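You operate a simulated robot arm through the tools that you are given. There is no shell and no other tool. Be economical: measure what you need, move in short steps, check, and stop when the job is done.

The job below is to be done with a simulated robot arm. You get a single attempt, and the scene is never put back.

JOB
Dose the bench bath to the strength on its card and run it 8 s to mix.
Fine: switch it on to read it, and off after. Hands out while it runs.

The check looks at the end state, three seconds after you hand in, the way a careful person would. Anything else that was tipped, shoved, dropped, spilled or broken makes it a failure.

ROBOT AND FRAMES
A 7-joint arm with a two-finger parallel gripper, fixed in place. Base frame: the origin is at the foot of the arm, x ahead of it, y to its left, z up; the work surface is at about z = 0.91. Units: m, rad, N and s.
With the tool pointing down near the work surface it reaches from about 0.28 to 0.68 m from the base axis. Its first joint turns from -1.152 to 1.152 rad. Payload 1.57 kg.
The tool frame sits at the grasp point between the pads (the TCP): z along the fingers, y along the line on which they close. The tips reach 0.03 m beyond it. The gripper opens to 0.11 m. The fingers are 0.024 m wide and 0.012 m thick; the gripper's body (0.048 by 0.112 m) begins 0.078 m behind the TCP.
Orientation is that of the tool frame in the base frame, as a unit quaternion [x, y, z, w]. With the fingers straight down and closing along the base's y, the tool's x points along the base's -x, its y along +y and its z along -z.

CONTROLS
- The arm moves only by the tool move_arm. Its argument "commands" is a list that holds one entry, the list of rows, each a list of 7 numbers: the shift along the tool's x, y, z in units of 400 mm (1.0 is 400 mm), then the turn, a rotation vector about the tool's x, y, z in units of 120 degrees (1.0 is 120 degrees), then the finger opening in m, from 0 to 0.11. In form: [[[x, y, z, ax, ay, az, jaw], ...]]. A call has 1 to 12 rows; each row is the pose to reach, as a shift and turn from the pose commanded when the call began, along the tool's axes at that moment. A call with a number of a shift or a turn outside -1 to 1 is refused whole. Rows are played at 5 a second. More than 0.05 m and 0.15 rad between two rows, or a gripper value outside its range, and nothing of the call is played. Where a pose cannot be reached the arm comes as near as it can. A force on the tool above 90 N (or 10 N above the force at the start of the call, whichever is more), or a blocked arm, ends the call early, and 0.2 s more pass. Each finger travels about 0.108 m/s and halts on what it meets, pressing with about 33 N; the grip force reading is that of the motor and also rises with nothing between the fingers. The clock runs only during rows and for 0.2 s after the last one: add rows that repeat a pose to give the fingers time. The reply holds the time, the measured pose of the TCP, the force on the tool along the base axes, the opening and the grip force, in the units named above and with some noise, with the torque about the TCP (base axes, N m) and any sound that the robot's microphone picked up.
- Cameras (640 x 400 px; columns grow to the right, rows downward): "scene" is fixed at [0.1586, -0.3835, 1.418]; the picture's right is [0.85, -0.53, 0.00], its down [-0.23, -0.36, -0.90] and it looks along [0.48, 0.77, -0.43] (base axes); focal length 302 px, centre (320, 200). "wrist" rides on the gripper at [0.07, 0.016, -0.141] in the tool frame; the picture's right is [-0.23, 0.97, 0.00], its down [-0.85, -0.20, -0.48] and it looks along [-0.47, -0.11, 0.88] (tool axes); focal length 222 px, centre (320, 200). There is no depth. A picture from a camera that has moved, and an enlarged one, comes with that camera's place and axes in the base frame and with its lens.
- get_image(camera): a new picture of that camera. It takes no simulated time.
- zoom(camera, box): a new picture of the part [left, top, right, bottom] of that camera's present view, enlarged. It takes no simulated time.
- sign_off(): hands the job in; it is judged then, once.

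Work in short steps. Places have to be worked out from the pictures, the camera data and where the tool is seen: move nearer, look again, correct. Check each grasp and each placing, and mend what went wrong. You have 120 turns and 68 pictures in all, those below and enlarged ones among them. Open the gripper and draw the arm clear of the work before you hand the job in, unless the task says otherwise; then end with one line.

The tools are called after "Request:" by a JSON object that holds its "fn" and its "kwargs". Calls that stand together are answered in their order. move_arm: Moves the arm, as the interface text tells. Its arguments: {"type":"object","properties":{"commands":{"type":"array","items":{"type":"array","items":{"type":"array","items":{"type":"number"}}}}},"required":["commands"]} The other tools are called the same way: get_image (camera) takes a picture; zoom (camera, box) takes an enlarged picture of a part of a camera's view; sign_off () hands the job in.

At the start:

```text
clock: 0.0
eef_pos: [0.3612, -0.0195, 1.2762]
orientation: [0.0, 1.0, 0.0, 0.0]
force: [-1.0, 0.5, 0.6]
ft_torque: [0.01, -0.04, 0.01]
gripper_width: 0.1102
finger_force: 0.1
```

scene: 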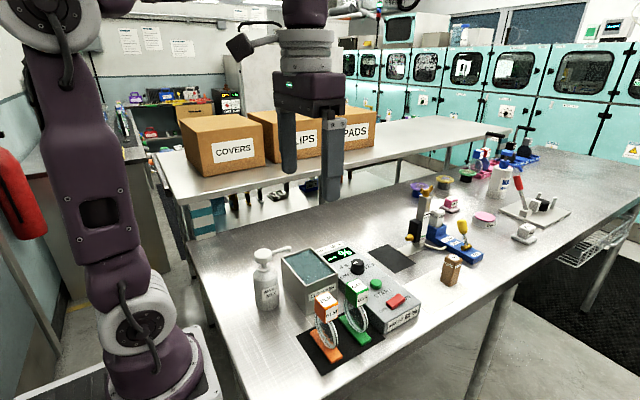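
wrist: 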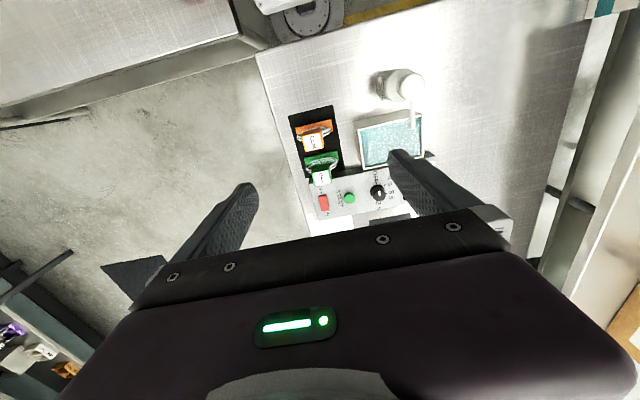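

I'll start by zooming on the bath, its controls and card to read them.

Request:
{"fn": "zoom", "kwargs": {"camera": "scene", "box": [240, 230, 440, 380]}}

Request:
{"fn": "zoom", "kwargs": {"camera": "wrist", "box": [270, 50, 450, 230]}}

Request:
{"fn": "zoom", "kwargs": {"camera": "scene", "box": [390, 140, 590, 290]}}

```text
2.67 times, centred on (340, 305) of scene
camera zoom: at [0.1586, -0.3835, 1.418], right [0.85, -0.53, 0.0], down [-0.23, -0.36, -0.9], along [0.48, 0.77, -0.43], focal length 807 px, centre (267, -80)
```

zoom: 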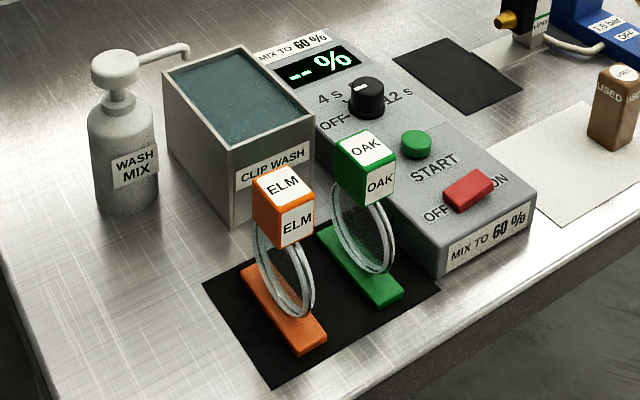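

```text
2.22 times, centred on (360, 140) of wrist
camera zoom: at [0.293, -0.0046, 1.4188], right [0.23, 0.97, 0.0], down [0.85, -0.2, 0.48], along [0.47, -0.11, -0.88], focal length 494 px, centre (231, 333)
```

zoom: 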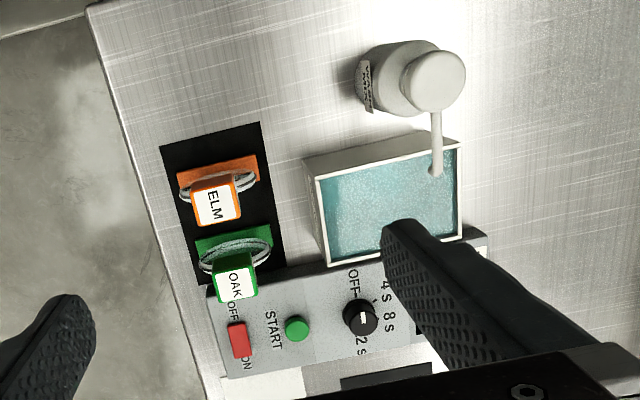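

```text
2.67 times, centred on (490, 215) of scene
camera zoom: at [0.1586, -0.3835, 1.418], right [0.85, -0.53, 0.0], down [-0.23, -0.36, -0.9], along [0.48, 0.77, -0.43], focal length 807 px, centre (-133, 160)
```

zoom: 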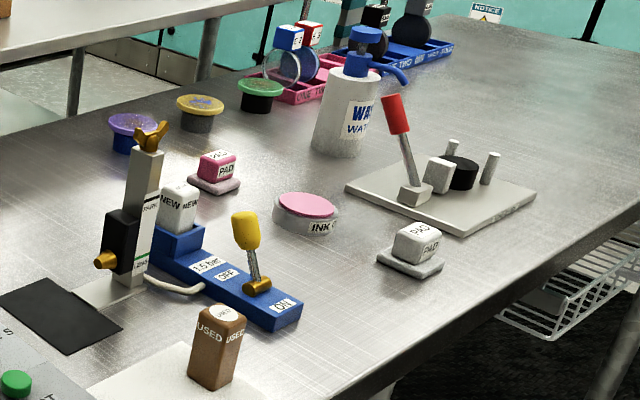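

The bath has a dial (OFF/4/8/12), a START button and a rocker, with a pump bottle of WASH MIX beside it. The card says 60 %. I'll move the wrist camera closer over the panel to measure.

Request:
{"fn": "move_arm", "kwargs": {"commands": [[[-0.033, 0.033, 0.0875, 0, 0, 0, 0.11], [-0.065, 0.067, 0.175, 0, 0, 0, 0.11], [-0.0975, 0.1, 0.2625, 0, 0, 0, 0.11]]]}}

Request:
{"fn": "get_image", "kwargs": {"camera": "wrist"}}

Request:
{"fn": "zoom", "kwargs": {"camera": "scene", "box": [310, 235, 430, 325]}}

```text
clock: 0.8
eef_pos: [0.4023, 0.0192, 1.17]
orientation: [0.0, 1.0, -0.001, 0.0]
force: [0.4, -0.1, -0.2]
ft_torque: [-0.02, -0.01, -0.03]
gripper_width: 0.1099
finger_force: 0.1
```

```text
62 pictures are left
camera wrist: at [0.333, 0.035, 1.3131], right [0.23, 0.97, 0.0], down [0.86, -0.2, 0.48], along [0.47, -0.11, -0.88], focal length 222 px, centre (320, 200)
```

wrist: 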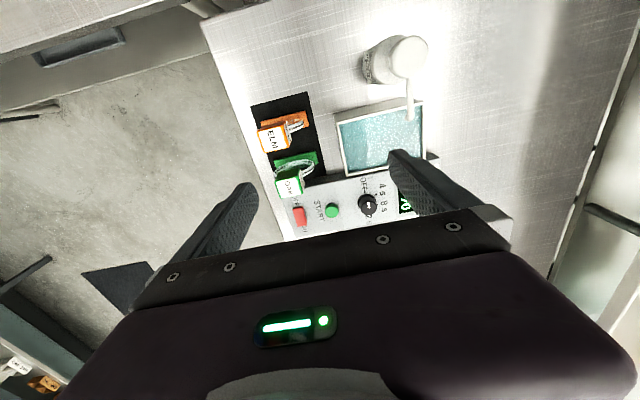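

```text
4.44 times, centred on (370, 280) of scene
camera zoom: at [0.1586, -0.3835, 1.418], right [0.85, -0.53, 0.0], down [-0.23, -0.36, -0.9], along [0.48, 0.77, -0.43], focal length 1344 px, centre (98, -156)
```

zoom: 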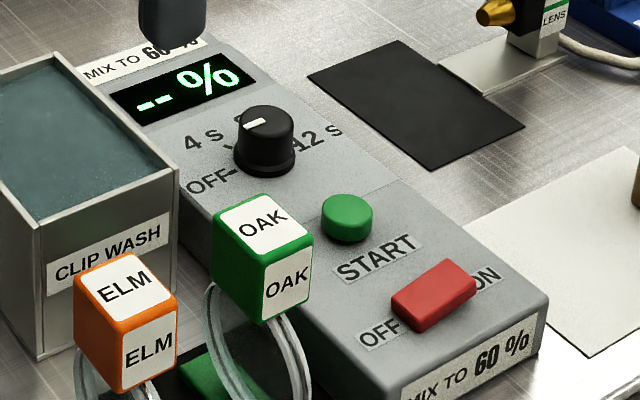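

The dial looks to be at OFF, with the display showing "--". I'll take a close look from the wrist to get the dial marks and the rocker tilt.

Request:
{"fn": "zoom", "kwargs": {"camera": "wrist", "box": [240, 80, 440, 240]}}

Request:
{"fn": "zoom", "kwargs": {"camera": "wrist", "box": [280, 170, 420, 240]}}

```text
2.50 times, centred on (340, 160) of wrist
camera zoom: at [0.333, 0.035, 1.3131], right [0.23, 0.97, 0.0], down [0.86, -0.2, 0.48], along [0.47, -0.11, -0.88], focal length 555 px, centre (270, 300)
```

zoom: 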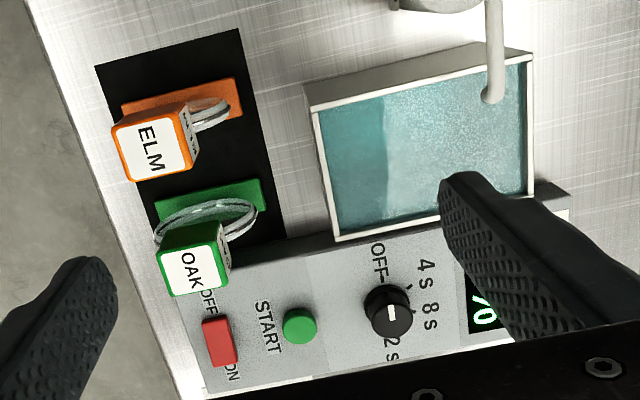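

```text
4.57 times, centred on (350, 205) of wrist
camera zoom: at [0.333, 0.035, 1.3131], right [0.23, 0.97, 0.0], down [0.86, -0.2, 0.48], along [0.47, -0.11, -0.88], focal length 1015 px, centre (183, 177)
```

zoom: 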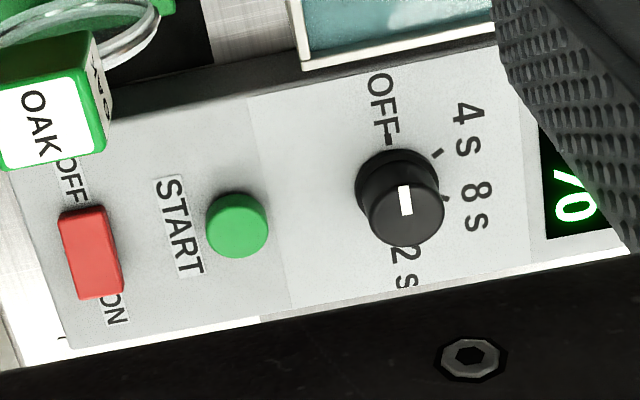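

The dial is at OFF, with 4/8/12 s going clockwise from above at about 60° per step. The rocker is near (0.555, -0.057), top z≈0.953, with its ON side toward +x. I'll close the fingers and hover over the ON end.

Request:
{"fn": "move_arm", "kwargs": {"commands": [[[-0.07, -0.032, 0.05, 0, 0, 0, 0.08], [-0.14, -0.063, 0.1, 0, 0, 0, 0.04], [-0.21, -0.095, 0.15, 0, 0, 0, 0.0], [-0.28, -0.127, 0.2, 0, 0, 0, 0], [-0.35, -0.158, 0.25, 0, 0, 0, 0], [-0.42, -0.19, 0.3, 0, 0, 0, 0], [-0.42, -0.19, 0.375, 0, 0, 0, 0], [-0.42, -0.19, 0.375, 0, 0, 0, 0]]]}}

Request:
{"fn": "zoom", "kwargs": {"camera": "scene", "box": [310, 220, 450, 325]}}

Request:
{"fn": "get_image", "kwargs": {"camera": "wrist"}}

```text
clock: 2.6
eef_pos: [0.5704, -0.0548, 1.0193]
orientation: [0.0, 1.0, 0.0, 0.0]
force: [-0.3, -0.3, 0.3]
ft_torque: [0.0, -0.06, 0.01]
gripper_width: 0.0
finger_force: 21.0
```

```text
3.81 times, centred on (380, 272) of scene
camera zoom: at [0.1586, -0.3835, 1.418], right [0.85, -0.53, 0.0], down [-0.23, -0.36, -0.9], along [0.48, 0.77, -0.43], focal length 1152 px, centre (91, -76)
```

zoom: 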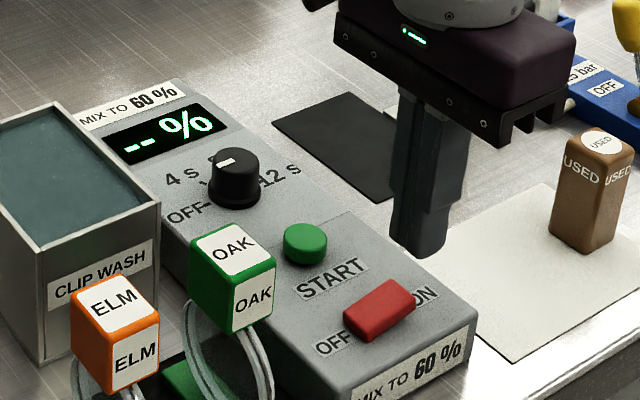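

```text
57 pictures are left
camera wrist: at [0.5008, -0.0399, 1.1618], right [0.23, 0.97, 0.0], down [0.85, -0.2, 0.48], along [0.47, -0.11, -0.88], focal length 222 px, centre (320, 200)
```

wrist: 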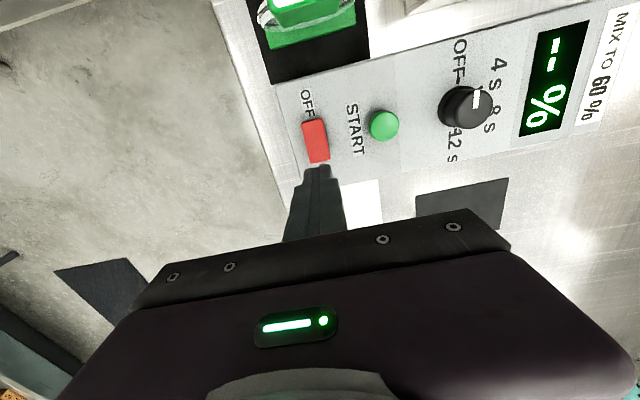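

The rocker spans x 0.533–0.572 and y≈-0.056. I'll press its ON half in small steps with the tip at x≈0.565.

Request:
{"fn": "move_arm", "kwargs": {"commands": [[[0.0125, 0, 0.04, 0, 0, 0, 0], [0.0125, 0, 0.075, 0, 0, 0, 0], [0.0125, 0, 0.085, 0, 0, 0, 0], [0.0125, 0, 0.095, 0, 0, 0, 0]]]}}

Request:
{"fn": "zoom", "kwargs": {"camera": "scene", "box": [310, 220, 450, 325]}}

```text
clock: 3.6
eef_pos: [0.5653, -0.0565, 0.9883]
orientation: [0.0, 1.0, -0.001, 0.006]
force: [-3.1, 1.3, 80.4]
ft_torque: [0.07, 1.02, -0.09]
gripper_width: 0.0001
finger_force: 21.9
```

```text
3.81 times, centred on (380, 272) of scene
camera zoom: at [0.1571, -0.3833, 1.4182], right [0.85, -0.53, 0.0], down [-0.22, -0.36, -0.9], along [0.48, 0.77, -0.43], focal length 1152 px, centre (91, -76)
```

zoom: 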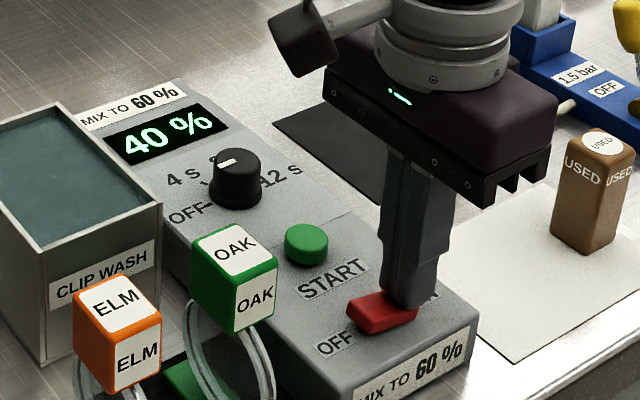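

It's on and reads 40 %. Next I'll retract upward and go over near the pump bottle to look at it.

Request:
{"fn": "move_arm", "kwargs": {"commands": [[[0, 0, -0.08, 0, 0, 0, 0], [0, 0, -0.2, 0, 0, 0, 0], [0, 0, -0.32, 0, 0, 0, 0], [0, 0, -0.35, 0, 0, 0, 0], [0.095, 0.065, -0.35, 0, 0, 0, 0], [0.19, 0.13, -0.35, 0, 0, 0, 0], [0.285, 0.195, -0.35, 0, 0, 0, 0], [0.38, 0.26, -0.35, 0, 0, 0, 0], [0.475, 0.325, -0.35, 0, 0, 0, 0], [0.57, 0.325, -0.42, 0, 0, 0, 0], [0.57, 0.325, -0.42, 0, 0, 0, 0]]]}}

Request:
{"fn": "get_image", "kwargs": {"camera": "wrist"}}

Request:
{"fn": "zoom", "kwargs": {"camera": "scene", "box": [220, 160, 420, 340]}}

```text
clock: 6.0
eef_pos: [0.3373, 0.0759, 1.1524]
orientation: [0.0, 1.0, 0.0, 0.0]
force: [0.4, 0.8, 0.1]
ft_torque: [-0.02, 0.0, -0.01]
gripper_width: 0.0
finger_force: 21.3
```

```text
55 pictures are left
camera wrist: at [0.268, 0.0919, 1.2954], right [0.23, 0.97, 0.0], down [0.85, -0.2, 0.48], along [0.47, -0.11, -0.88], focal length 222 px, centre (320, 200)
```

wrist: 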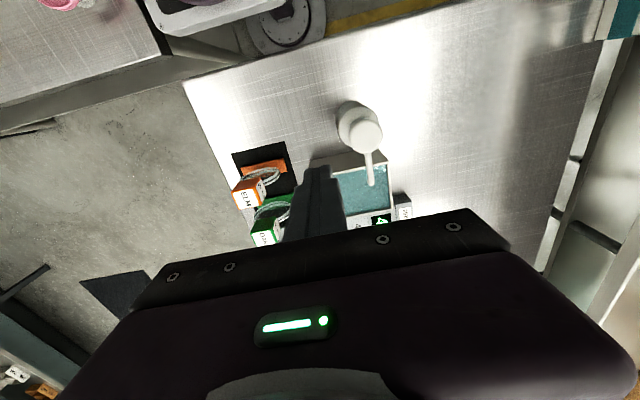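

```text
2.22 times, centred on (320, 250) of scene
camera zoom: at [0.1586, -0.3835, 1.418], right [0.85, -0.53, 0.0], down [-0.23, -0.36, -0.9], along [0.48, 0.77, -0.43], focal length 672 px, centre (320, 89)
```

zoom: 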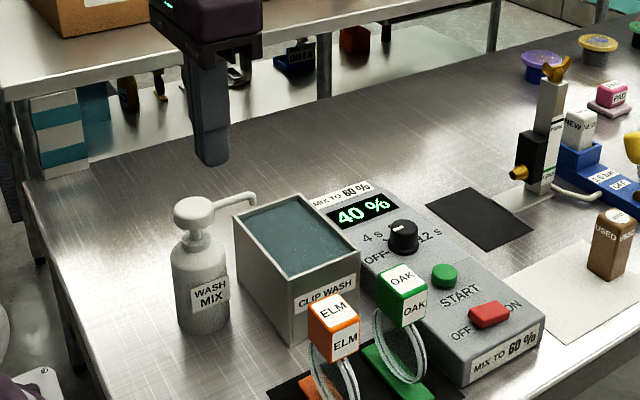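

The pump head is at about (0.334, 0.128, 1.043). I'll hover just above it and check.

Request:
{"fn": "move_arm", "kwargs": {"commands": [[[0.004, 0.065, 0.0, 0, 0, 0, 0], [0.008, 0.13, 0.0, 0, 0, 0, 0], [0.008, 0.13, 0.1, 0, 0, 0, 0], [0.008, 0.13, 0.13, 0, 0, 0, 0], [0.008, 0.13, 0.13, 0, 0, 0, 0]]]}}

Request:
{"fn": "get_image", "kwargs": {"camera": "wrist"}}

Request:
{"fn": "zoom", "kwargs": {"camera": "scene", "box": [220, 180, 400, 330]}}

```text
clock: 7.2
eef_pos: [0.3355, 0.1258, 1.1034]
orientation: [0.001, 1.0, 0.001, 0.0]
force: [0.5, 0.0, -0.1]
ft_torque: [-0.01, 0.0, 0.0]
gripper_width: 0.0001
finger_force: 21.4
```

```text
53 pictures are left
camera wrist: at [0.2655, 0.1416, 1.2457], right [0.23, 0.97, 0.0], down [0.85, -0.2, 0.48], along [0.47, -0.11, -0.88], focal length 222 px, centre (320, 200)
```

wrist: 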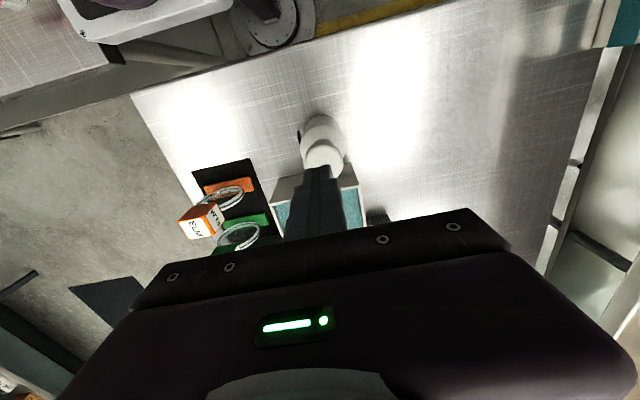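

```text
2.67 times, centred on (310, 255) of scene
camera zoom: at [0.1586, -0.3835, 1.418], right [0.85, -0.53, 0.0], down [-0.23, -0.36, -0.9], along [0.48, 0.77, -0.43], focal length 807 px, centre (347, 53)
```

zoom: 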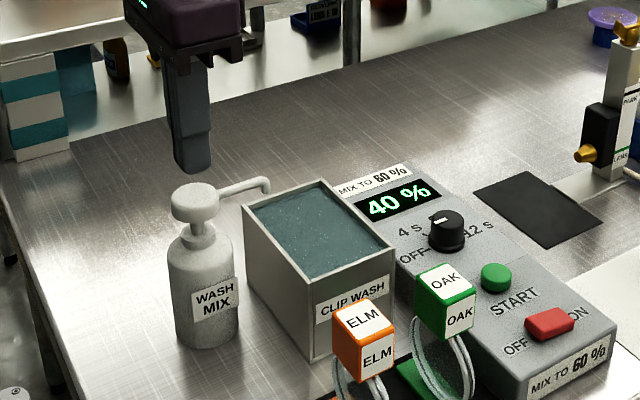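

The tip is nearly centred. I'll shift slightly and press down gently in small steps, watching the force.

Request:
{"fn": "move_arm", "kwargs": {"commands": [[[0.01, 0.01, 0.04, 0, 0, 0, 0], [0.01, 0.01, 0.07, 0, 0, 0, 0], [0.01, 0.01, 0.085, 0, 0, 0, 0], [0.01, 0.01, 0.095, 0, 0, 0, 0]]]}}

Request:
{"fn": "zoom", "kwargs": {"camera": "scene", "box": [220, 180, 400, 330]}}

```text
clock: 8.2
eef_pos: [0.3289, 0.1299, 1.0616]
orientation: [0.001, 1.0, 0.001, 0.001]
force: [1.4, -0.8, 5.7]
ft_torque: [-0.01, -0.07, -0.04]
gripper_width: 0.0
finger_force: 21.3
```

```text
2.67 times, centred on (310, 255) of scene
camera zoom: at [0.1586, -0.3836, 1.418], right [0.85, -0.53, 0.0], down [-0.23, -0.36, -0.9], along [0.48, 0.77, -0.43], focal length 807 px, centre (347, 53)
```

zoom: 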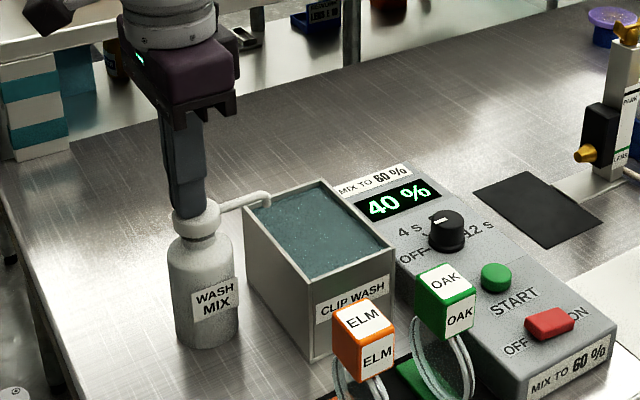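

The head is going down under a soft spring force of about 6 N. I'll keep pressing in small steps.

Request:
{"fn": "move_arm", "kwargs": {"commands": [[[0, 0, 0.01, 0, 0, 0, 0], [0, 0, 0.02, 0, 0, 0, 0]]]}}

Request:
{"fn": "zoom", "kwargs": {"camera": "scene", "box": [220, 180, 400, 330]}}

```text
clock: 8.8
eef_pos: [0.3287, 0.1299, 1.0533]
orientation: [0.0, 1.0, 0.003, 0.004]
force: [-5.7, -1.8, 83.8]
ft_torque: [-0.03, 0.49, -0.31]
gripper_width: 0.0001
finger_force: 21.8
```

```text
2.67 times, centred on (310, 255) of scene
camera zoom: at [0.1575, -0.384, 1.418], right [0.85, -0.53, 0.0], down [-0.23, -0.36, -0.9], along [0.48, 0.77, -0.43], focal length 807 px, centre (347, 53)
```

zoom: 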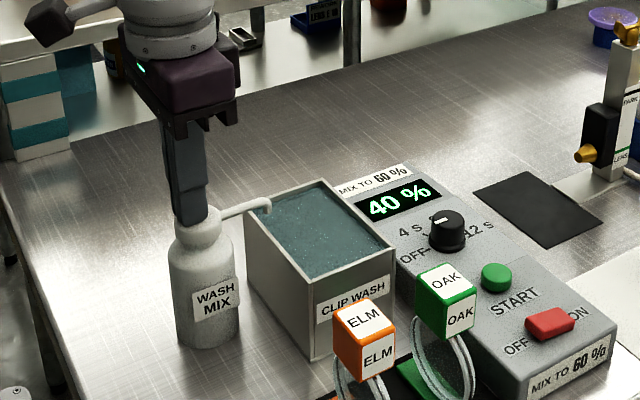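

It has bottomed out and still shows 40 %, so the dose may register with a delay or on release. I'll release slowly and look.

Request:
{"fn": "move_arm", "kwargs": {"commands": [[[0, 0, -0.03, 0, 0, 0, 0], [0, 0, -0.06, 0, 0, 0, 0], [0, 0, -0.09, 0, 0, 0, 0], [0, 0, -0.09, 0, 0, 0, 0]]]}}

Request:
{"fn": "zoom", "kwargs": {"camera": "scene", "box": [220, 180, 400, 330]}}

```text
clock: 9.8
eef_pos: [0.3298, 0.1308, 1.0893]
orientation: [0.0, 1.0, 0.001, 0.0]
force: [0.4, 1.1, -0.6]
ft_torque: [0.02, 0.03, -0.02]
gripper_width: 0.0001
finger_force: 21.1
```

```text
2.67 times, centred on (310, 255) of scene
camera zoom: at [0.1586, -0.3835, 1.418], right [0.85, -0.53, 0.0], down [-0.23, -0.36, -0.9], along [0.48, 0.77, -0.43], focal length 807 px, centre (347, 53)
```

zoom: 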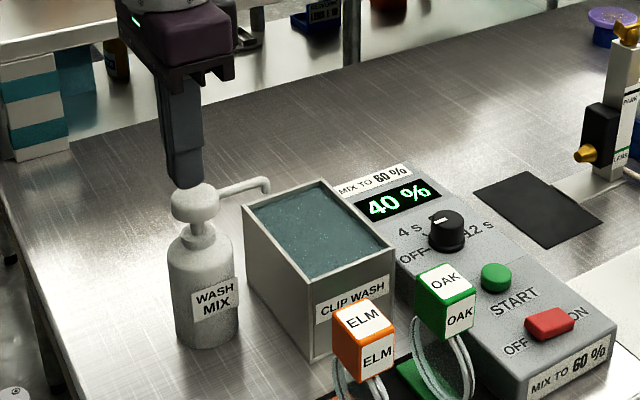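

Still 40 %. I'll wait a couple of seconds to see whether the reading lags.

Request:
{"fn": "move_arm", "kwargs": {"commands": [[[0, 0, 0, 0, 0, 0, 0], [0, 0, 0, 0, 0, 0, 0], [0, 0, 0, 0, 0, 0, 0], [0, 0, 0, 0, 0, 0, 0], [0, 0, 0, 0, 0, 0, 0], [0, 0, 0, 0, 0, 0, 0], [0, 0, 0, 0, 0, 0, 0], [0, 0, 0, 0, 0, 0, 0], [0, 0, 0, 0, 0, 0, 0], [0, 0, 0, 0, 0, 0, 0], [0, 0, 0, 0, 0, 0, 0], [0, 0, 0, 0, 0, 0, 0]]]}}

Request:
{"fn": "zoom", "kwargs": {"camera": "scene", "box": [220, 180, 400, 330]}}

```text
clock: 12.4
eef_pos: [0.3304, 0.1301, 1.0894]
orientation: [0.001, 1.0, 0.0, 0.0]
force: [-0.2, 0.2, 0.0]
ft_torque: [-0.01, -0.02, -0.03]
gripper_width: 0.0002
finger_force: 21.3
```

```text
2.67 times, centred on (310, 255) of scene
camera zoom: at [0.1586, -0.3835, 1.418], right [0.85, -0.53, 0.0], down [-0.23, -0.36, -0.9], along [0.48, 0.77, -0.43], focal length 807 px, centre (347, 53)
```

zoom: 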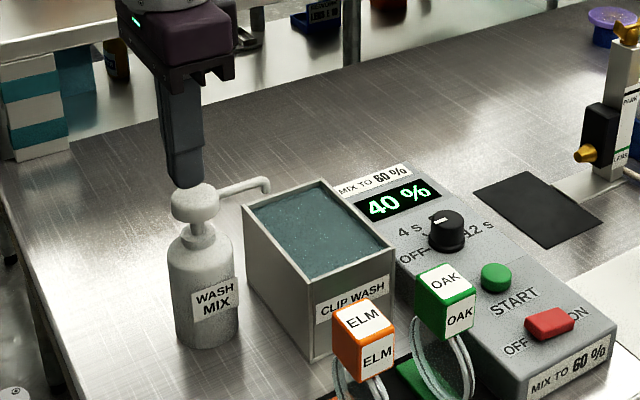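

No lag is visible. The bath may only sample when switched on, so I'll cycle the rocker; no extra dose until I know. I'll go hover over its OFF end.

Request:
{"fn": "move_arm", "kwargs": {"commands": [[[0, 0, -0.1, 0, 0, 0, 0], [0, 0, -0.16, 0, 0, 0, 0], [-0.0875, -0.0775, -0.16, 0, 0, 0, 0], [-0.175, -0.155, -0.16, 0, 0, 0, 0], [-0.2625, -0.2325, -0.16, 0, 0, 0, 0], [-0.35, -0.31, -0.16, 0, 0, 0, 0], [-0.4375, -0.3875, -0.16, 0, 0, 0, 0], [-0.525, -0.465, -0.16, 0, 0, 0, 0], [-0.525, -0.465, -0.04, 0, 0, 0, 0], [-0.525, -0.465, 0.08, 0, 0, 0, 0], [-0.525, -0.465, 0.17, 0, 0, 0, 0], [-0.525, -0.465, 0.17, 0, 0, 0, 0]]]}}

Request:
{"fn": "get_image", "kwargs": {"camera": "wrist"}}

```text
clock: 15.0
eef_pos: [0.5368, -0.0578, 1.0205]
orientation: [0.0, 1.0, 0.0, 0.0]
force: [0.6, -0.7, -0.1]
ft_torque: [0.0, 0.02, 0.07]
gripper_width: 0.0
finger_force: 21.2
```

```text
47 pictures are left
camera wrist: at [0.4673, -0.0418, 1.1635], right [0.23, 0.97, 0.0], down [0.85, -0.2, 0.48], along [0.47, -0.11, -0.88], focal length 222 px, centre (320, 200)
```

wrist: 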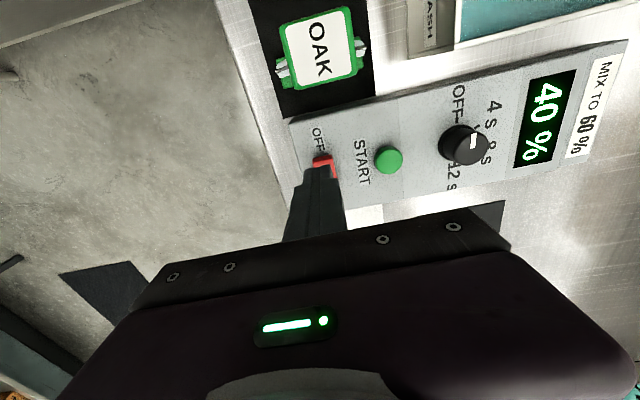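

Above the OFF end, still 40 %. I'll press OFF in small steps and come back up.

Request:
{"fn": "move_arm", "kwargs": {"commands": [[[0, 0, 0.04, 0, 0, 0, 0], [0, 0, 0.065, 0, 0, 0, 0], [0, 0, 0.078, 0, 0, 0, 0], [0, 0, 0.088, 0, 0, 0, 0], [0, 0, 0.095, 0, 0, 0, 0]]]}}

Request:
{"fn": "zoom", "kwargs": {"camera": "scene", "box": [310, 220, 450, 325]}}

```text
clock: 16.2
eef_pos: [0.5389, -0.0564, 0.9864]
orientation: [-0.001, 1.0, -0.001, 0.002]
force: [-20.8, 1.7, 74.4]
ft_torque: [0.09, -0.09, -0.11]
gripper_width: 0.0
finger_force: 21.7
```

```text
3.81 times, centred on (380, 272) of scene
camera zoom: at [0.1567, -0.3834, 1.4183], right [0.85, -0.53, 0.0], down [-0.22, -0.36, -0.9], along [0.48, 0.77, -0.43], focal length 1152 px, centre (91, -76)
```

zoom: 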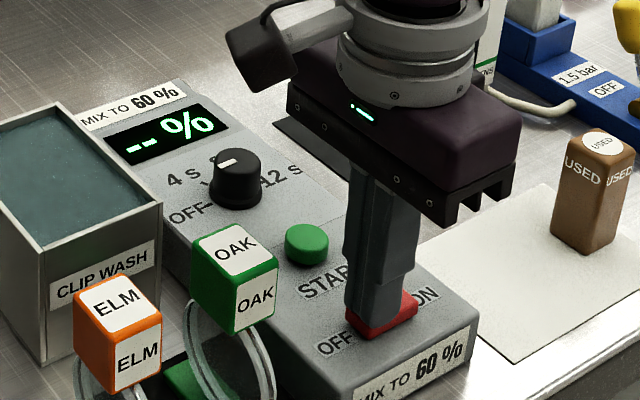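

It's off. Now I'll lift, shift to the ON end and press.

Request:
{"fn": "move_arm", "kwargs": {"commands": [[[0, 0, -0.05, 0, 0, 0, 0], [0, 0, -0.1, 0, 0, 0, 0], [-0.07, 0, -0.1, 0, 0, 0, 0], [-0.07, 0, -0.05, 0, 0, 0, 0], [-0.07, 0, -0.025, 0, 0, 0, 0], [-0.07, 0, -0.012, 0, 0, 0, 0], [-0.07, 0, -0.002, 0, 0, 0, 0], [-0.07, 0, -0.05, 0, 0, 0, 0], [-0.07, 0, -0.15, 0, 0, 0, 0]]]}}

Request:
{"fn": "zoom", "kwargs": {"camera": "scene", "box": [310, 220, 450, 325]}}

```text
clock: 18.2
eef_pos: [0.5681, -0.0585, 1.0406]
orientation: [0.001, 1.0, -0.001, 0.001]
force: [0.0, 0.6, 0.1]
ft_torque: [0.0, -0.02, -0.02]
gripper_width: 0.0
finger_force: 21.4
```

```text
3.81 times, centred on (380, 272) of scene
camera zoom: at [0.1586, -0.3835, 1.418], right [0.85, -0.53, 0.0], down [-0.23, -0.36, -0.9], along [0.48, 0.77, -0.43], focal length 1152 px, centre (91, -76)
```

zoom: 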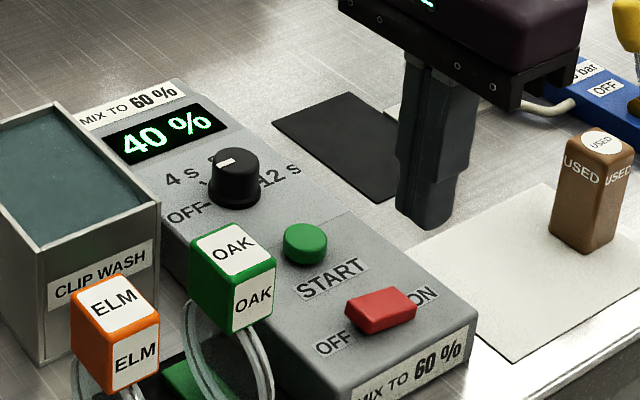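

Still 40 % after a power cycle. I'll look closely at the tank and nozzle for evidence of what the first stroke did (dead priming stroke, or unmixed dose).

Request:
{"fn": "zoom", "kwargs": {"camera": "scene", "box": [245, 235, 345, 310]}}

```text
5.33 times, centred on (295, 272) of scene
camera zoom: at [0.1586, -0.3835, 1.418], right [0.85, -0.53, 0.0], down [-0.23, -0.36, -0.9], along [0.48, 0.77, -0.43], focal length 1613 px, centre (453, -187)
```

zoom: 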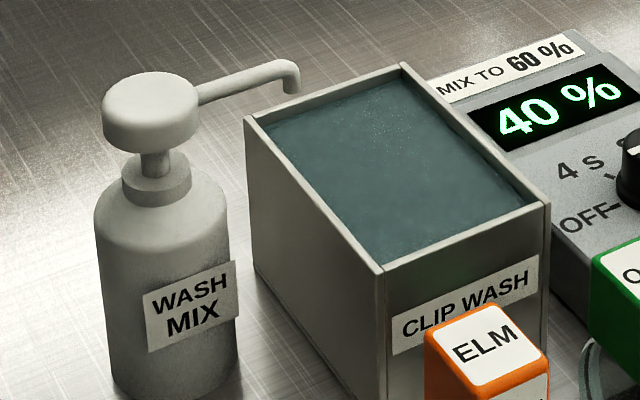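

No visible evidence of liquid. A dry first (priming) stroke on a dispenser pump is most likely, since a live readout should follow the dose. I'll go back and make one more single stroke, watching the nozzle and display.

Request:
{"fn": "move_arm", "kwargs": {"commands": [[[0, 0, -0.15, 0, 0, 0, 0], [0, 0, -0.27, 0, 0, 0, 0], [0.099, 0.078, -0.27, 0, 0, 0, 0], [0.198, 0.156, -0.27, 0, 0, 0, 0], [0.297, 0.234, -0.27, 0, 0, 0, 0], [0.396, 0.312, -0.27, 0, 0, 0, 0], [0.495, 0.39, -0.27, 0, 0, 0, 0], [0.595, 0.469, -0.27, 0, 0, 0, 0], [0.595, 0.469, -0.2, 0, 0, 0, 0], [0.595, 0.469, -0.12, 0, 0, 0, 0], [0.595, 0.469, -0.12, 0, 0, 0, 0]]]}}

Request:
{"fn": "zoom", "kwargs": {"camera": "scene", "box": [240, 205, 380, 310]}}

```text
refused: row 1 steps farther than a row can; nothing moved
```

```text
3.81 times, centred on (310, 258) of scene
camera zoom: at [0.1586, -0.3835, 1.418], right [0.85, -0.53, 0.0], down [-0.23, -0.36, -0.9], along [0.48, 0.77, -0.43], focal length 1152 px, centre (358, -19)
```

zoom: 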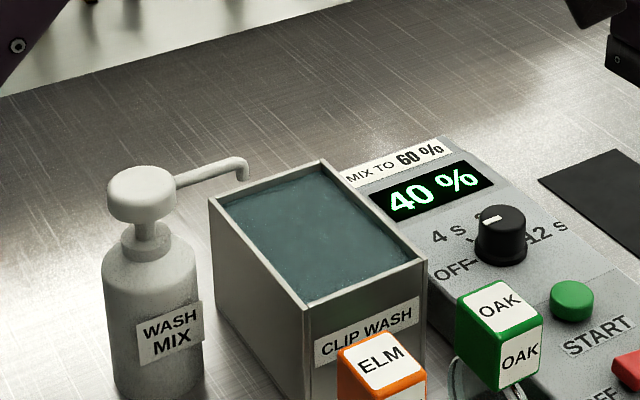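

The first row was too long, so nothing moved. I'll resend with shorter rows.

Request:
{"fn": "move_arm", "kwargs": {"commands": [[[0, 0, -0.12, 0, 0, 0, 0], [0, 0, -0.24, 0, 0, 0, 0], [0.085, 0.067, -0.27, 0, 0, 0, 0], [0.17, 0.134, -0.27, 0, 0, 0, 0], [0.255, 0.201, -0.27, 0, 0, 0, 0], [0.34, 0.268, -0.27, 0, 0, 0, 0], [0.425, 0.335, -0.27, 0, 0, 0, 0], [0.51, 0.402, -0.27, 0, 0, 0, 0], [0.595, 0.469, -0.27, 0, 0, 0, 0], [0.595, 0.469, -0.2, 0, 0, 0, 0], [0.595, 0.469, -0.12, 0, 0, 0, 0], [0.595, 0.469, -0.12, 0, 0, 0, 0]]]}}

Request:
{"fn": "zoom", "kwargs": {"camera": "scene", "box": [240, 205, 380, 310]}}

```text
clock: 20.8
eef_pos: [0.3287, 0.1337, 1.0913]
orientation: [0.0, 1.0, 0.0, 0.001]
force: [0.4, 0.0, -0.4]
ft_torque: [0.0, -0.06, 0.0]
gripper_width: 0.0
finger_force: 21.9
```

```text
3.81 times, centred on (310, 258) of scene
camera zoom: at [0.1586, -0.3835, 1.418], right [0.85, -0.53, 0.0], down [-0.23, -0.36, -0.9], along [0.48, 0.77, -0.43], focal length 1152 px, centre (358, -19)
```

zoom: 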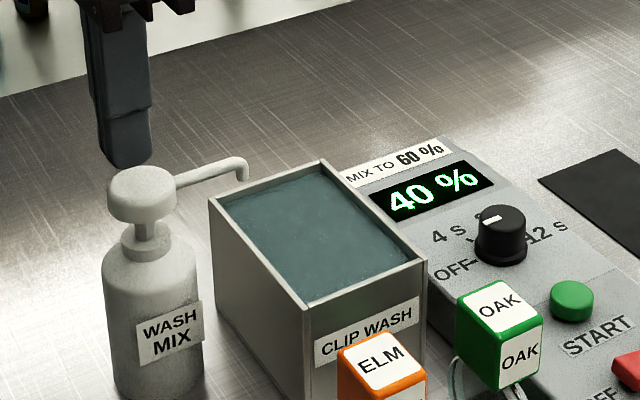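

In place over the head. I'll do one continuous stroke down, ending at the bottom stop.

Request:
{"fn": "move_arm", "kwargs": {"commands": [[[-0.003, -0.008, 0.04, 0, 0, 0, 0], [-0.003, -0.008, 0.06, 0, 0, 0, 0], [-0.003, -0.008, 0.08, 0, 0, 0, 0], [-0.003, -0.008, 0.092, 0, 0, 0, 0], [-0.003, -0.008, 0.098, 0, 0, 0, 0]]]}}

Request:
{"fn": "zoom", "kwargs": {"camera": "scene", "box": [240, 205, 380, 310]}}

```text
clock: 22.0
eef_pos: [0.3313, 0.1295, 1.0535]
orientation: [0.0, 1.0, 0.002, 0.002]
force: [-10.7, 1.8, 89.4]
ft_torque: [0.04, 0.61, -0.4]
gripper_width: 0.0
finger_force: 21.5
```

```text
3.81 times, centred on (310, 258) of scene
camera zoom: at [0.1573, -0.3839, 1.4181], right [0.85, -0.53, 0.0], down [-0.22, -0.36, -0.9], along [0.48, 0.77, -0.43], focal length 1152 px, centre (358, -19)
```

zoom: 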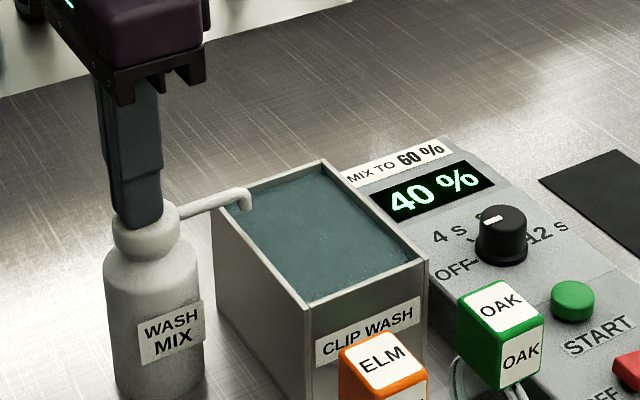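

Still 40 % at the bottom. I'll release, move well up and look again.

Request:
{"fn": "move_arm", "kwargs": {"commands": [[[0, 0, -0.03, 0, 0, 0, 0], [0, 0, -0.06, 0, 0, 0, 0], [0, 0, -0.1, 0, 0, 0, 0], [0, 0, -0.2, 0, 0, 0, 0], [0, 0, -0.26, 0, 0, 0, 0], [0, 0, -0.26, 0, 0, 0, 0]]]}}

Request:
{"fn": "zoom", "kwargs": {"camera": "scene", "box": [240, 205, 380, 310]}}

```text
clock: 23.4
eef_pos: [0.3305, 0.1275, 1.1571]
orientation: [0.0, 1.0, 0.0, 0.0]
force: [-0.3, -0.6, 0.5]
ft_torque: [-0.04, 0.0, 0.01]
gripper_width: 0.0
finger_force: 21.1
```

```text
3.81 times, centred on (310, 258) of scene
camera zoom: at [0.1586, -0.3835, 1.418], right [0.85, -0.53, 0.0], down [-0.23, -0.36, -0.9], along [0.48, 0.77, -0.43], focal length 1152 px, centre (358, -19)
```

zoom: 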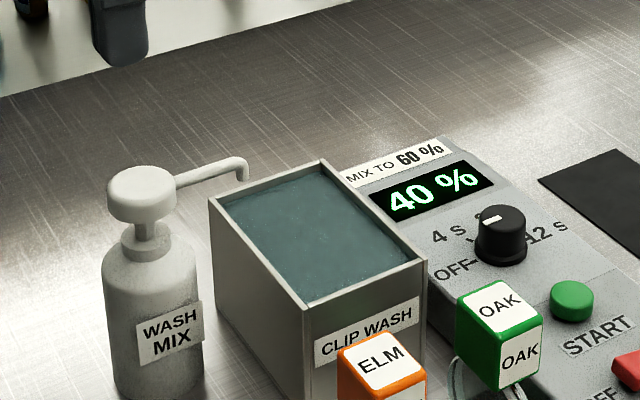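

The reading evidently only follows mixing. I'll set the dial to 8 s and run: first hover over the knob with open fingers to locate it exactly.

Request:
{"fn": "move_arm", "kwargs": {"commands": [[[-0.1, -0.025, 0, 0, 0, 0, 0], [-0.2, -0.05, 0, 0, 0, 0, 0.02], [-0.3, -0.075, 0, 0, 0, 0, 0.04], [-0.4, -0.1, 0, 0, 0, 0, 0.06], [-0.5, -0.12, 0.05, 0, 0, 0, 0.06], [-0.555, -0.125, 0.15, 0, 0, 0, 0.06], [-0.555, -0.125, 0.24, 0, 0, 0, 0.06], [-0.555, -0.125, 0.24, 0, 0, 0, 0.06]]]}}

Request:
{"fn": "zoom", "kwargs": {"camera": "wrist", "box": [200, 80, 440, 230]}}

Request:
{"fn": "zoom", "kwargs": {"camera": "scene", "box": [310, 205, 430, 295]}}

```text
clock: 25.2
eef_pos: [0.5532, 0.0783, 1.0568]
orientation: [0.0, 1.0, 0.0, 0.0]
force: [-0.3, -0.1, -0.9]
ft_torque: [0.0, 0.01, 0.0]
gripper_width: 0.0599
finger_force: 0.0
```

```text
2.67 times, centred on (320, 155) of wrist
camera zoom: at [0.4841, 0.0937, 1.2005], right [0.23, 0.97, 0.0], down [0.85, -0.2, 0.48], along [0.47, -0.11, -0.88], focal length 592 px, centre (320, 320)
```

zoom: 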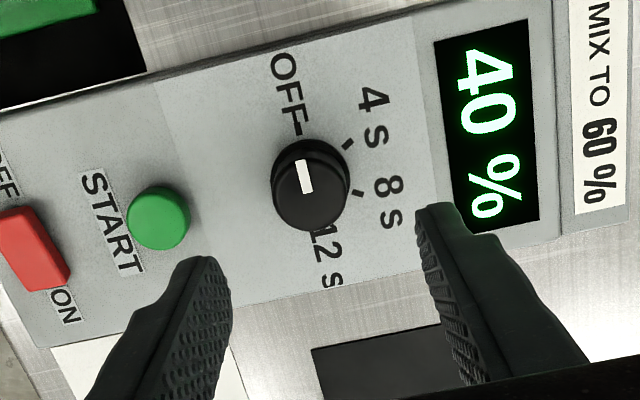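

```text
4.44 times, centred on (370, 250) of scene
camera zoom: at [0.1586, -0.3835, 1.418], right [0.85, -0.53, 0.0], down [-0.23, -0.36, -0.9], along [0.48, 0.77, -0.43], focal length 1344 px, centre (98, -22)
```

zoom: 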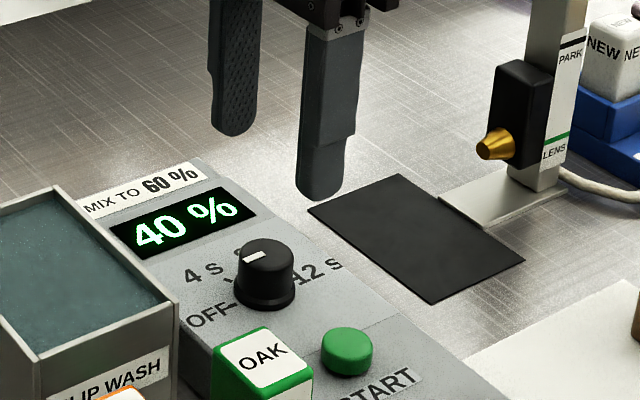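

The knob centre is (0.551, 0.076), top z≈0.97, diameter≈0.033, and the 8 s mark is 120° clockwise from OFF. I'll pre-rotate the hand -60° above the knob.

Request:
{"fn": "move_arm", "kwargs": {"commands": [[[0.005, -0.006, 0, 0, 0, -0.07, 0.05], [0.005, -0.006, 0, 0, 0, -0.14, 0.05], [0.005, -0.006, 0, 0, 0, -0.21, 0.05], [0.005, -0.006, 0, 0, 0, -0.28, 0.05], [0.005, -0.006, 0, 0, 0, -0.35, 0.05], [0.005, -0.006, 0, 0, 0, -0.42, 0.05], [0.005, -0.006, 0, 0, 0, -0.49, 0.05], [0.005, -0.006, 0, 0, 0, -0.5, 0.05], [0.005, -0.006, 0, 0, 0, -0.5, 0.05]]]}}

Request:
{"fn": "get_image", "kwargs": {"camera": "wrist"}}

```text
clock: 27.2
eef_pos: [0.5517, 0.0763, 1.0585]
orientation: [-0.5, 0.866, 0.0, 0.0]
force: [-0.9, 0.3, -0.1]
ft_torque: [0.03, 0.03, -0.01]
gripper_width: 0.0498
finger_force: 0.1
```

```text
37 pictures are left
camera wrist: at [0.502, 0.0226, 1.202], right [-0.73, 0.68, 0.0], down [0.6, 0.64, 0.48], along [0.33, 0.35, -0.88], focal length 222 px, centre (320, 200)
```

wrist: 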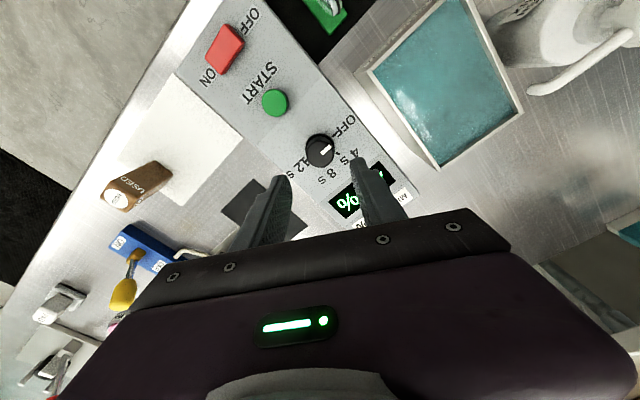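

The knob still reads as about (0.55, 0.075), within the finger gap. I'll descend around it in steps without closing.

Request:
{"fn": "move_arm", "kwargs": {"commands": [[[0, 0, 0.08, 0, 0, 0, 0.05], [0, 0, 0.14, 0, 0, 0, 0.05], [0, 0, 0.18, 0, 0, 0, 0.05], [0, 0, 0.2, 0, 0, 0, 0.05], [0, 0, 0.212, 0, 0, 0, 0.05]]]}}

Request:
{"fn": "zoom", "kwargs": {"camera": "scene", "box": [310, 205, 430, 295]}}

Request:
{"fn": "get_image", "kwargs": {"camera": "wrist"}}

```text
clock: 28.4
eef_pos: [0.5519, 0.0742, 0.9772]
orientation: [-0.5, 0.866, -0.001, 0.001]
force: [-1.4, -0.7, 8.6]
ft_torque: [0.05, 0.28, 0.0]
gripper_width: 0.0505
finger_force: 0.5
```

```text
4.44 times, centred on (370, 250) of scene
camera zoom: at [0.1584, -0.3836, 1.418], right [0.85, -0.53, 0.0], down [-0.23, -0.36, -0.9], along [0.48, 0.77, -0.43], focal length 1344 px, centre (98, -22)
```

zoom: 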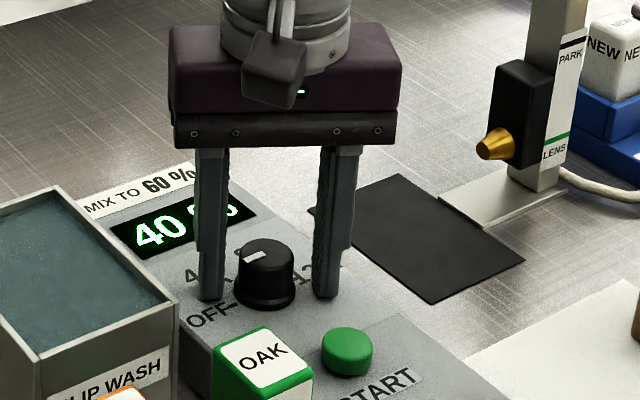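

```text
35 pictures are left
camera wrist: at [0.5025, 0.0213, 1.1186], right [-0.73, 0.68, 0.0], down [0.6, 0.64, 0.48], along [0.33, 0.35, -0.88], focal length 222 px, centre (320, 200)
```

wrist: 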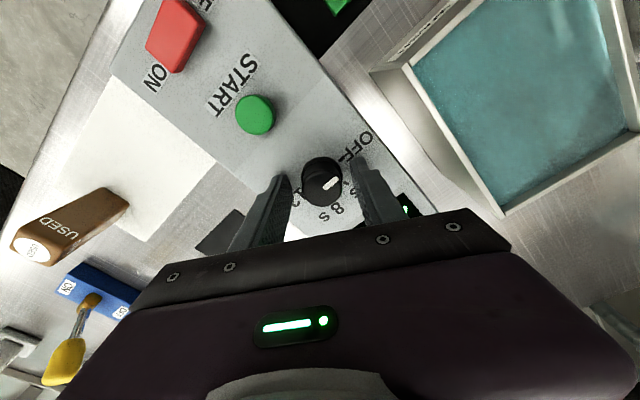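

The tips just touch the panel, so its top is z≈0.947. I'll lift 3 mm off, shift 4 mm toward the knob centre, and close on it.

Request:
{"fn": "move_arm", "kwargs": {"commands": [[[0, 0, -0.02, 0, 0, 0, 0.05], [0.009, 0, -0.02, 0, 0, 0, 0.05], [0.009, 0, -0.02, 0, 0, 0, 0.034], [0.009, 0, -0.02, 0, 0, 0, 0.026], [0.009, 0, -0.02, 0, 0, 0, 0.026]]]}}

Request:
{"fn": "get_image", "kwargs": {"camera": "wrist"}}

```text
clock: 29.6
eef_pos: [0.5468, 0.0719, 0.9832]
orientation: [-0.5, 0.866, 0.001, 0.0]
force: [-6.8, 2.3, 0.5]
ft_torque: [-0.06, -0.19, 0.03]
gripper_width: 0.0313
finger_force: 39.9
```

```text
34 pictures are left
camera wrist: at [0.4995, 0.0186, 1.1262], right [-0.73, 0.68, 0.0], down [0.6, 0.64, 0.48], along [0.33, 0.35, -0.88], focal length 222 px, centre (320, 200)
```

wrist: 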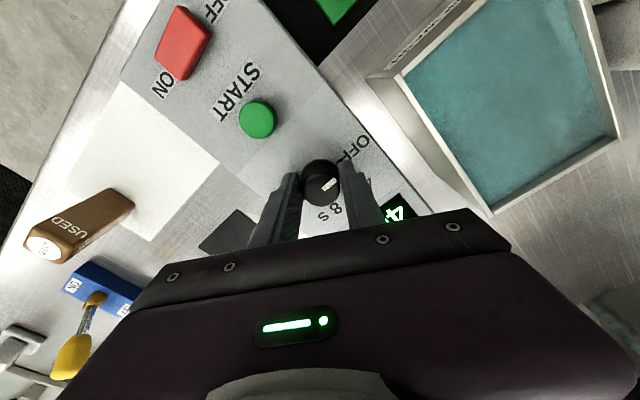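

Gripped at 31 mm; the side force says the axis is ~3 mm along tool y, so I'll recentre and start turning clockwise.

Request:
{"fn": "move_arm", "kwargs": {"commands": [[[0, 0.0075, 0, 0, 0, 0, 0.024], [0, 0.0075, 0, 0, 0, 0.07, 0.024], [0, 0.0075, 0, 0, 0, 0.14, 0.024], [0, 0.0075, 0, 0, 0, 0.21, 0.024], [0, 0.0075, 0, 0, 0, 0.28, 0.024], [0, 0.0075, 0, 0, 0, 0.35, 0.024], [0, 0.0075, 0, 0, 0, 0.42, 0.024], [0, 0.0075, 0, 0, 0, 0.49, 0.024], [0, 0.0075, 0, 0, 0, 0.5, 0.024]]]}}

Request:
{"fn": "get_image", "kwargs": {"camera": "wrist"}}

```text
clock: 31.6
eef_pos: [0.5469, 0.0736, 0.9826]
orientation: [0.001, 1.0, 0.001, 0.001]
force: [0.5, -4.6, 21.9]
ft_torque: [-0.57, 0.69, 0.01]
gripper_width: 0.0316
finger_force: 40.3
```

```text
33 pictures are left
camera wrist: at [0.4765, 0.0902, 1.1261], right [0.23, 0.97, 0.0], down [0.85, -0.2, 0.48], along [0.47, -0.11, -0.88], focal length 222 px, centre (320, 200)
```

wrist: 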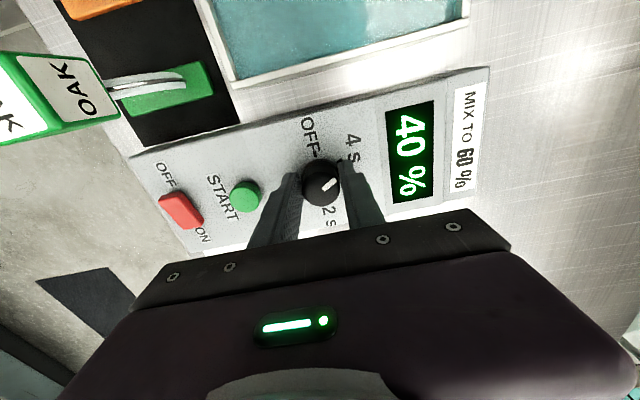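

I'll zoom on the knob mark to see how far it has turned.

Request:
{"fn": "zoom", "kwargs": {"camera": "wrist", "box": [270, 100, 410, 230]}}

Request:
{"fn": "zoom", "kwargs": {"camera": "scene", "box": [330, 225, 400, 280]}}

```text
3.08 times, centred on (340, 165) of wrist
camera zoom: at [0.4765, 0.0902, 1.1261], right [0.23, 0.97, 0.0], down [0.85, -0.2, 0.48], along [0.47, -0.11, -0.88], focal length 684 px, centre (258, 308)
```

zoom: 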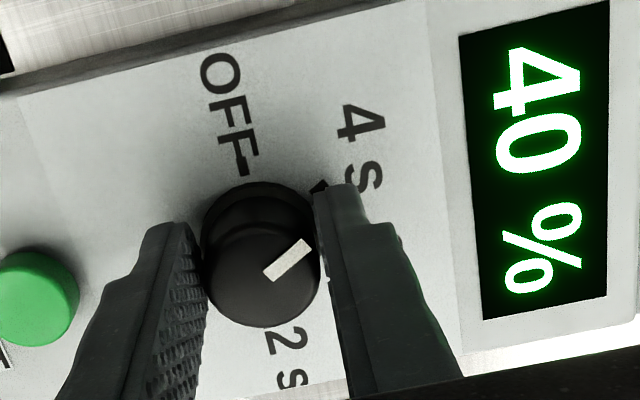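

```text
7.27 times, centred on (365, 252) of scene
camera zoom: at [0.1583, -0.3837, 1.418], right [0.85, -0.53, 0.0], down [-0.23, -0.36, -0.9], along [0.48, 0.77, -0.43], focal length 2200 px, centre (-7, -182)
```

zoom: 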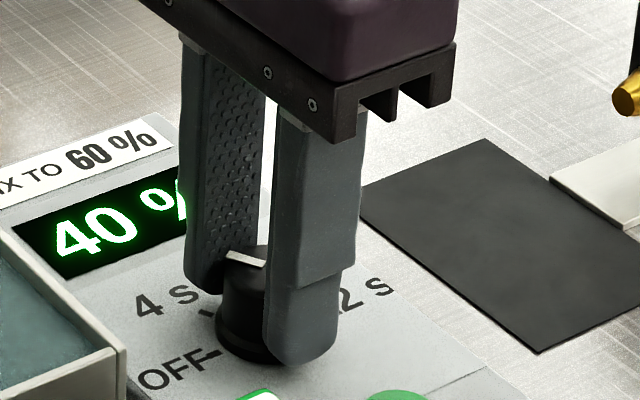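

The mark now points at 4 s, so it turns with the grip. I'll continue another 60° to 8 s.

Request:
{"fn": "move_arm", "kwargs": {"commands": [[[0, 0, 0, 0, 0, 0.07, 0.024], [0, 0, 0, 0, 0, 0.14, 0.024], [0, 0, 0, 0, 0, 0.21, 0.024], [0, 0, 0, 0, 0, 0.28, 0.024], [0, 0, 0, 0, 0, 0.35, 0.024], [0, 0, 0, 0, 0, 0.42, 0.024], [0, 0, 0, 0, 0, 0.49, 0.024], [0, 0, 0, 0, 0, 0.5, 0.024], [0, 0, 0, 0, 0, 0.5, 0.024]]]}}

Request:
{"fn": "zoom", "kwargs": {"camera": "wrist", "box": [230, 80, 410, 230]}}

```text
clock: 33.6
eef_pos: [0.5496, 0.0731, 0.9831]
orientation: [0.501, 0.866, 0.003, 0.005]
force: [37.0, 21.3, -3.3]
ft_torque: [0.11, -0.09, -0.03]
gripper_width: 0.0308
finger_force: 39.9
```

```text
2.67 times, centred on (320, 155) of wrist
camera zoom: at [0.5282, 0.1421, 1.1258], right [0.96, 0.29, 0.01], down [0.25, -0.84, 0.48], along [0.15, -0.46, -0.88], focal length 592 px, centre (320, 320)
```

zoom: 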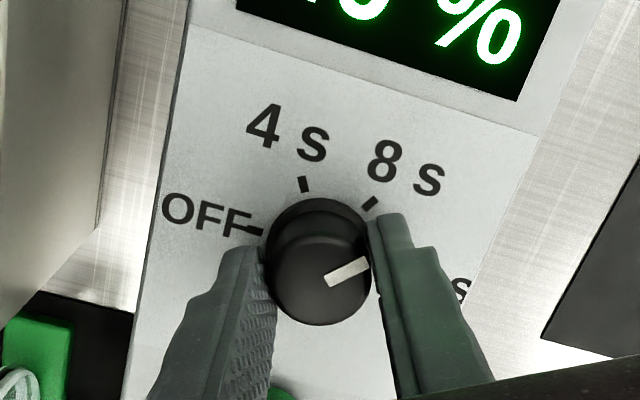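

The mark looks perhaps 10–15° past the 8 s tick, but there's side load on the grip. I'll release and see where the knob rests.

Request:
{"fn": "move_arm", "kwargs": {"commands": [[[0, 0, 0, 0, 0, 0, 0.035], [0, 0, 0, 0, 0, 0, 0.05], [0, 0, 0, 0, 0, 0, 0.05], [0, 0, -0.08, 0, 0, 0, 0.05], [0, 0, -0.18, 0, 0, 0, 0.05], [0, 0, -0.18, 0, 0, 0, 0.05]]]}}

Request:
{"fn": "zoom", "kwargs": {"camera": "wrist", "box": [230, 80, 410, 230]}}

```text
clock: 35.0
eef_pos: [0.5459, 0.074, 1.056]
orientation: [0.5, 0.866, 0.001, 0.001]
force: [-0.6, -0.1, -0.1]
ft_torque: [0.05, -0.03, 0.02]
gripper_width: 0.0499
finger_force: 0.1
```

```text
2.67 times, centred on (320, 155) of wrist
camera zoom: at [0.5253, 0.1414, 1.1983], right [0.96, 0.29, 0.0], down [0.25, -0.84, 0.48], along [0.14, -0.46, -0.88], focal length 592 px, centre (320, 320)
```

zoom: 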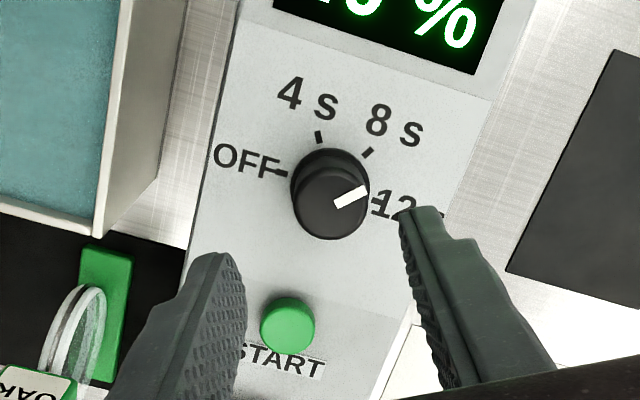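

The knob rests ~11° past the 8 s tick, closest to 8 s. I'll regrip better centred and turn it back 11°.

Request:
{"fn": "move_arm", "kwargs": {"commands": [[[-0.004, 0.0075, 0.09, 0, 0, 0, 0.05], [-0.004, 0.0075, 0.18, 0, 0, 0, 0.05], [-0.004, 0.0075, 0.18, 0, 0, 0, 0.035], [-0.004, 0.0075, 0.18, 0, 0, 0, 0.025], [-0.004, 0.0075, 0.18, 0, 0, 0, 0.025], [-0.004, 0.0075, 0.18, 0, 0, -0.05, 0.025], [-0.004, 0.0075, 0.18, 0, 0, -0.092, 0.025], [-0.004, 0.0075, 0.18, 0, 0, -0.092, 0.025]]]}}

Request:
{"fn": "zoom", "kwargs": {"camera": "wrist", "box": [230, 80, 410, 230]}}

```text
clock: 36.8
eef_pos: [0.5499, 0.0748, 0.9821]
orientation: [0.414, 0.91, 0.0, 0.0]
force: [4.1, 6.4, -1.6]
ft_torque: [0.11, -0.04, -0.03]
gripper_width: 0.0319
finger_force: 4.0
```

```text
2.67 times, centred on (320, 155) of wrist
camera zoom: at [0.516, 0.137, 1.125], right [0.88, 0.47, 0.0], down [0.41, -0.78, 0.48], along [0.22, -0.42, -0.88], focal length 592 px, centre (320, 320)
```

zoom: 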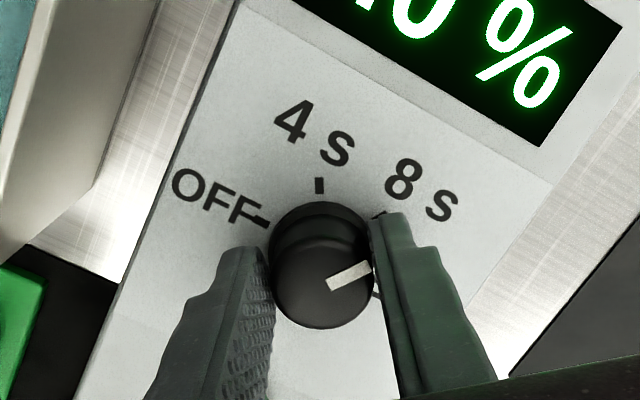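

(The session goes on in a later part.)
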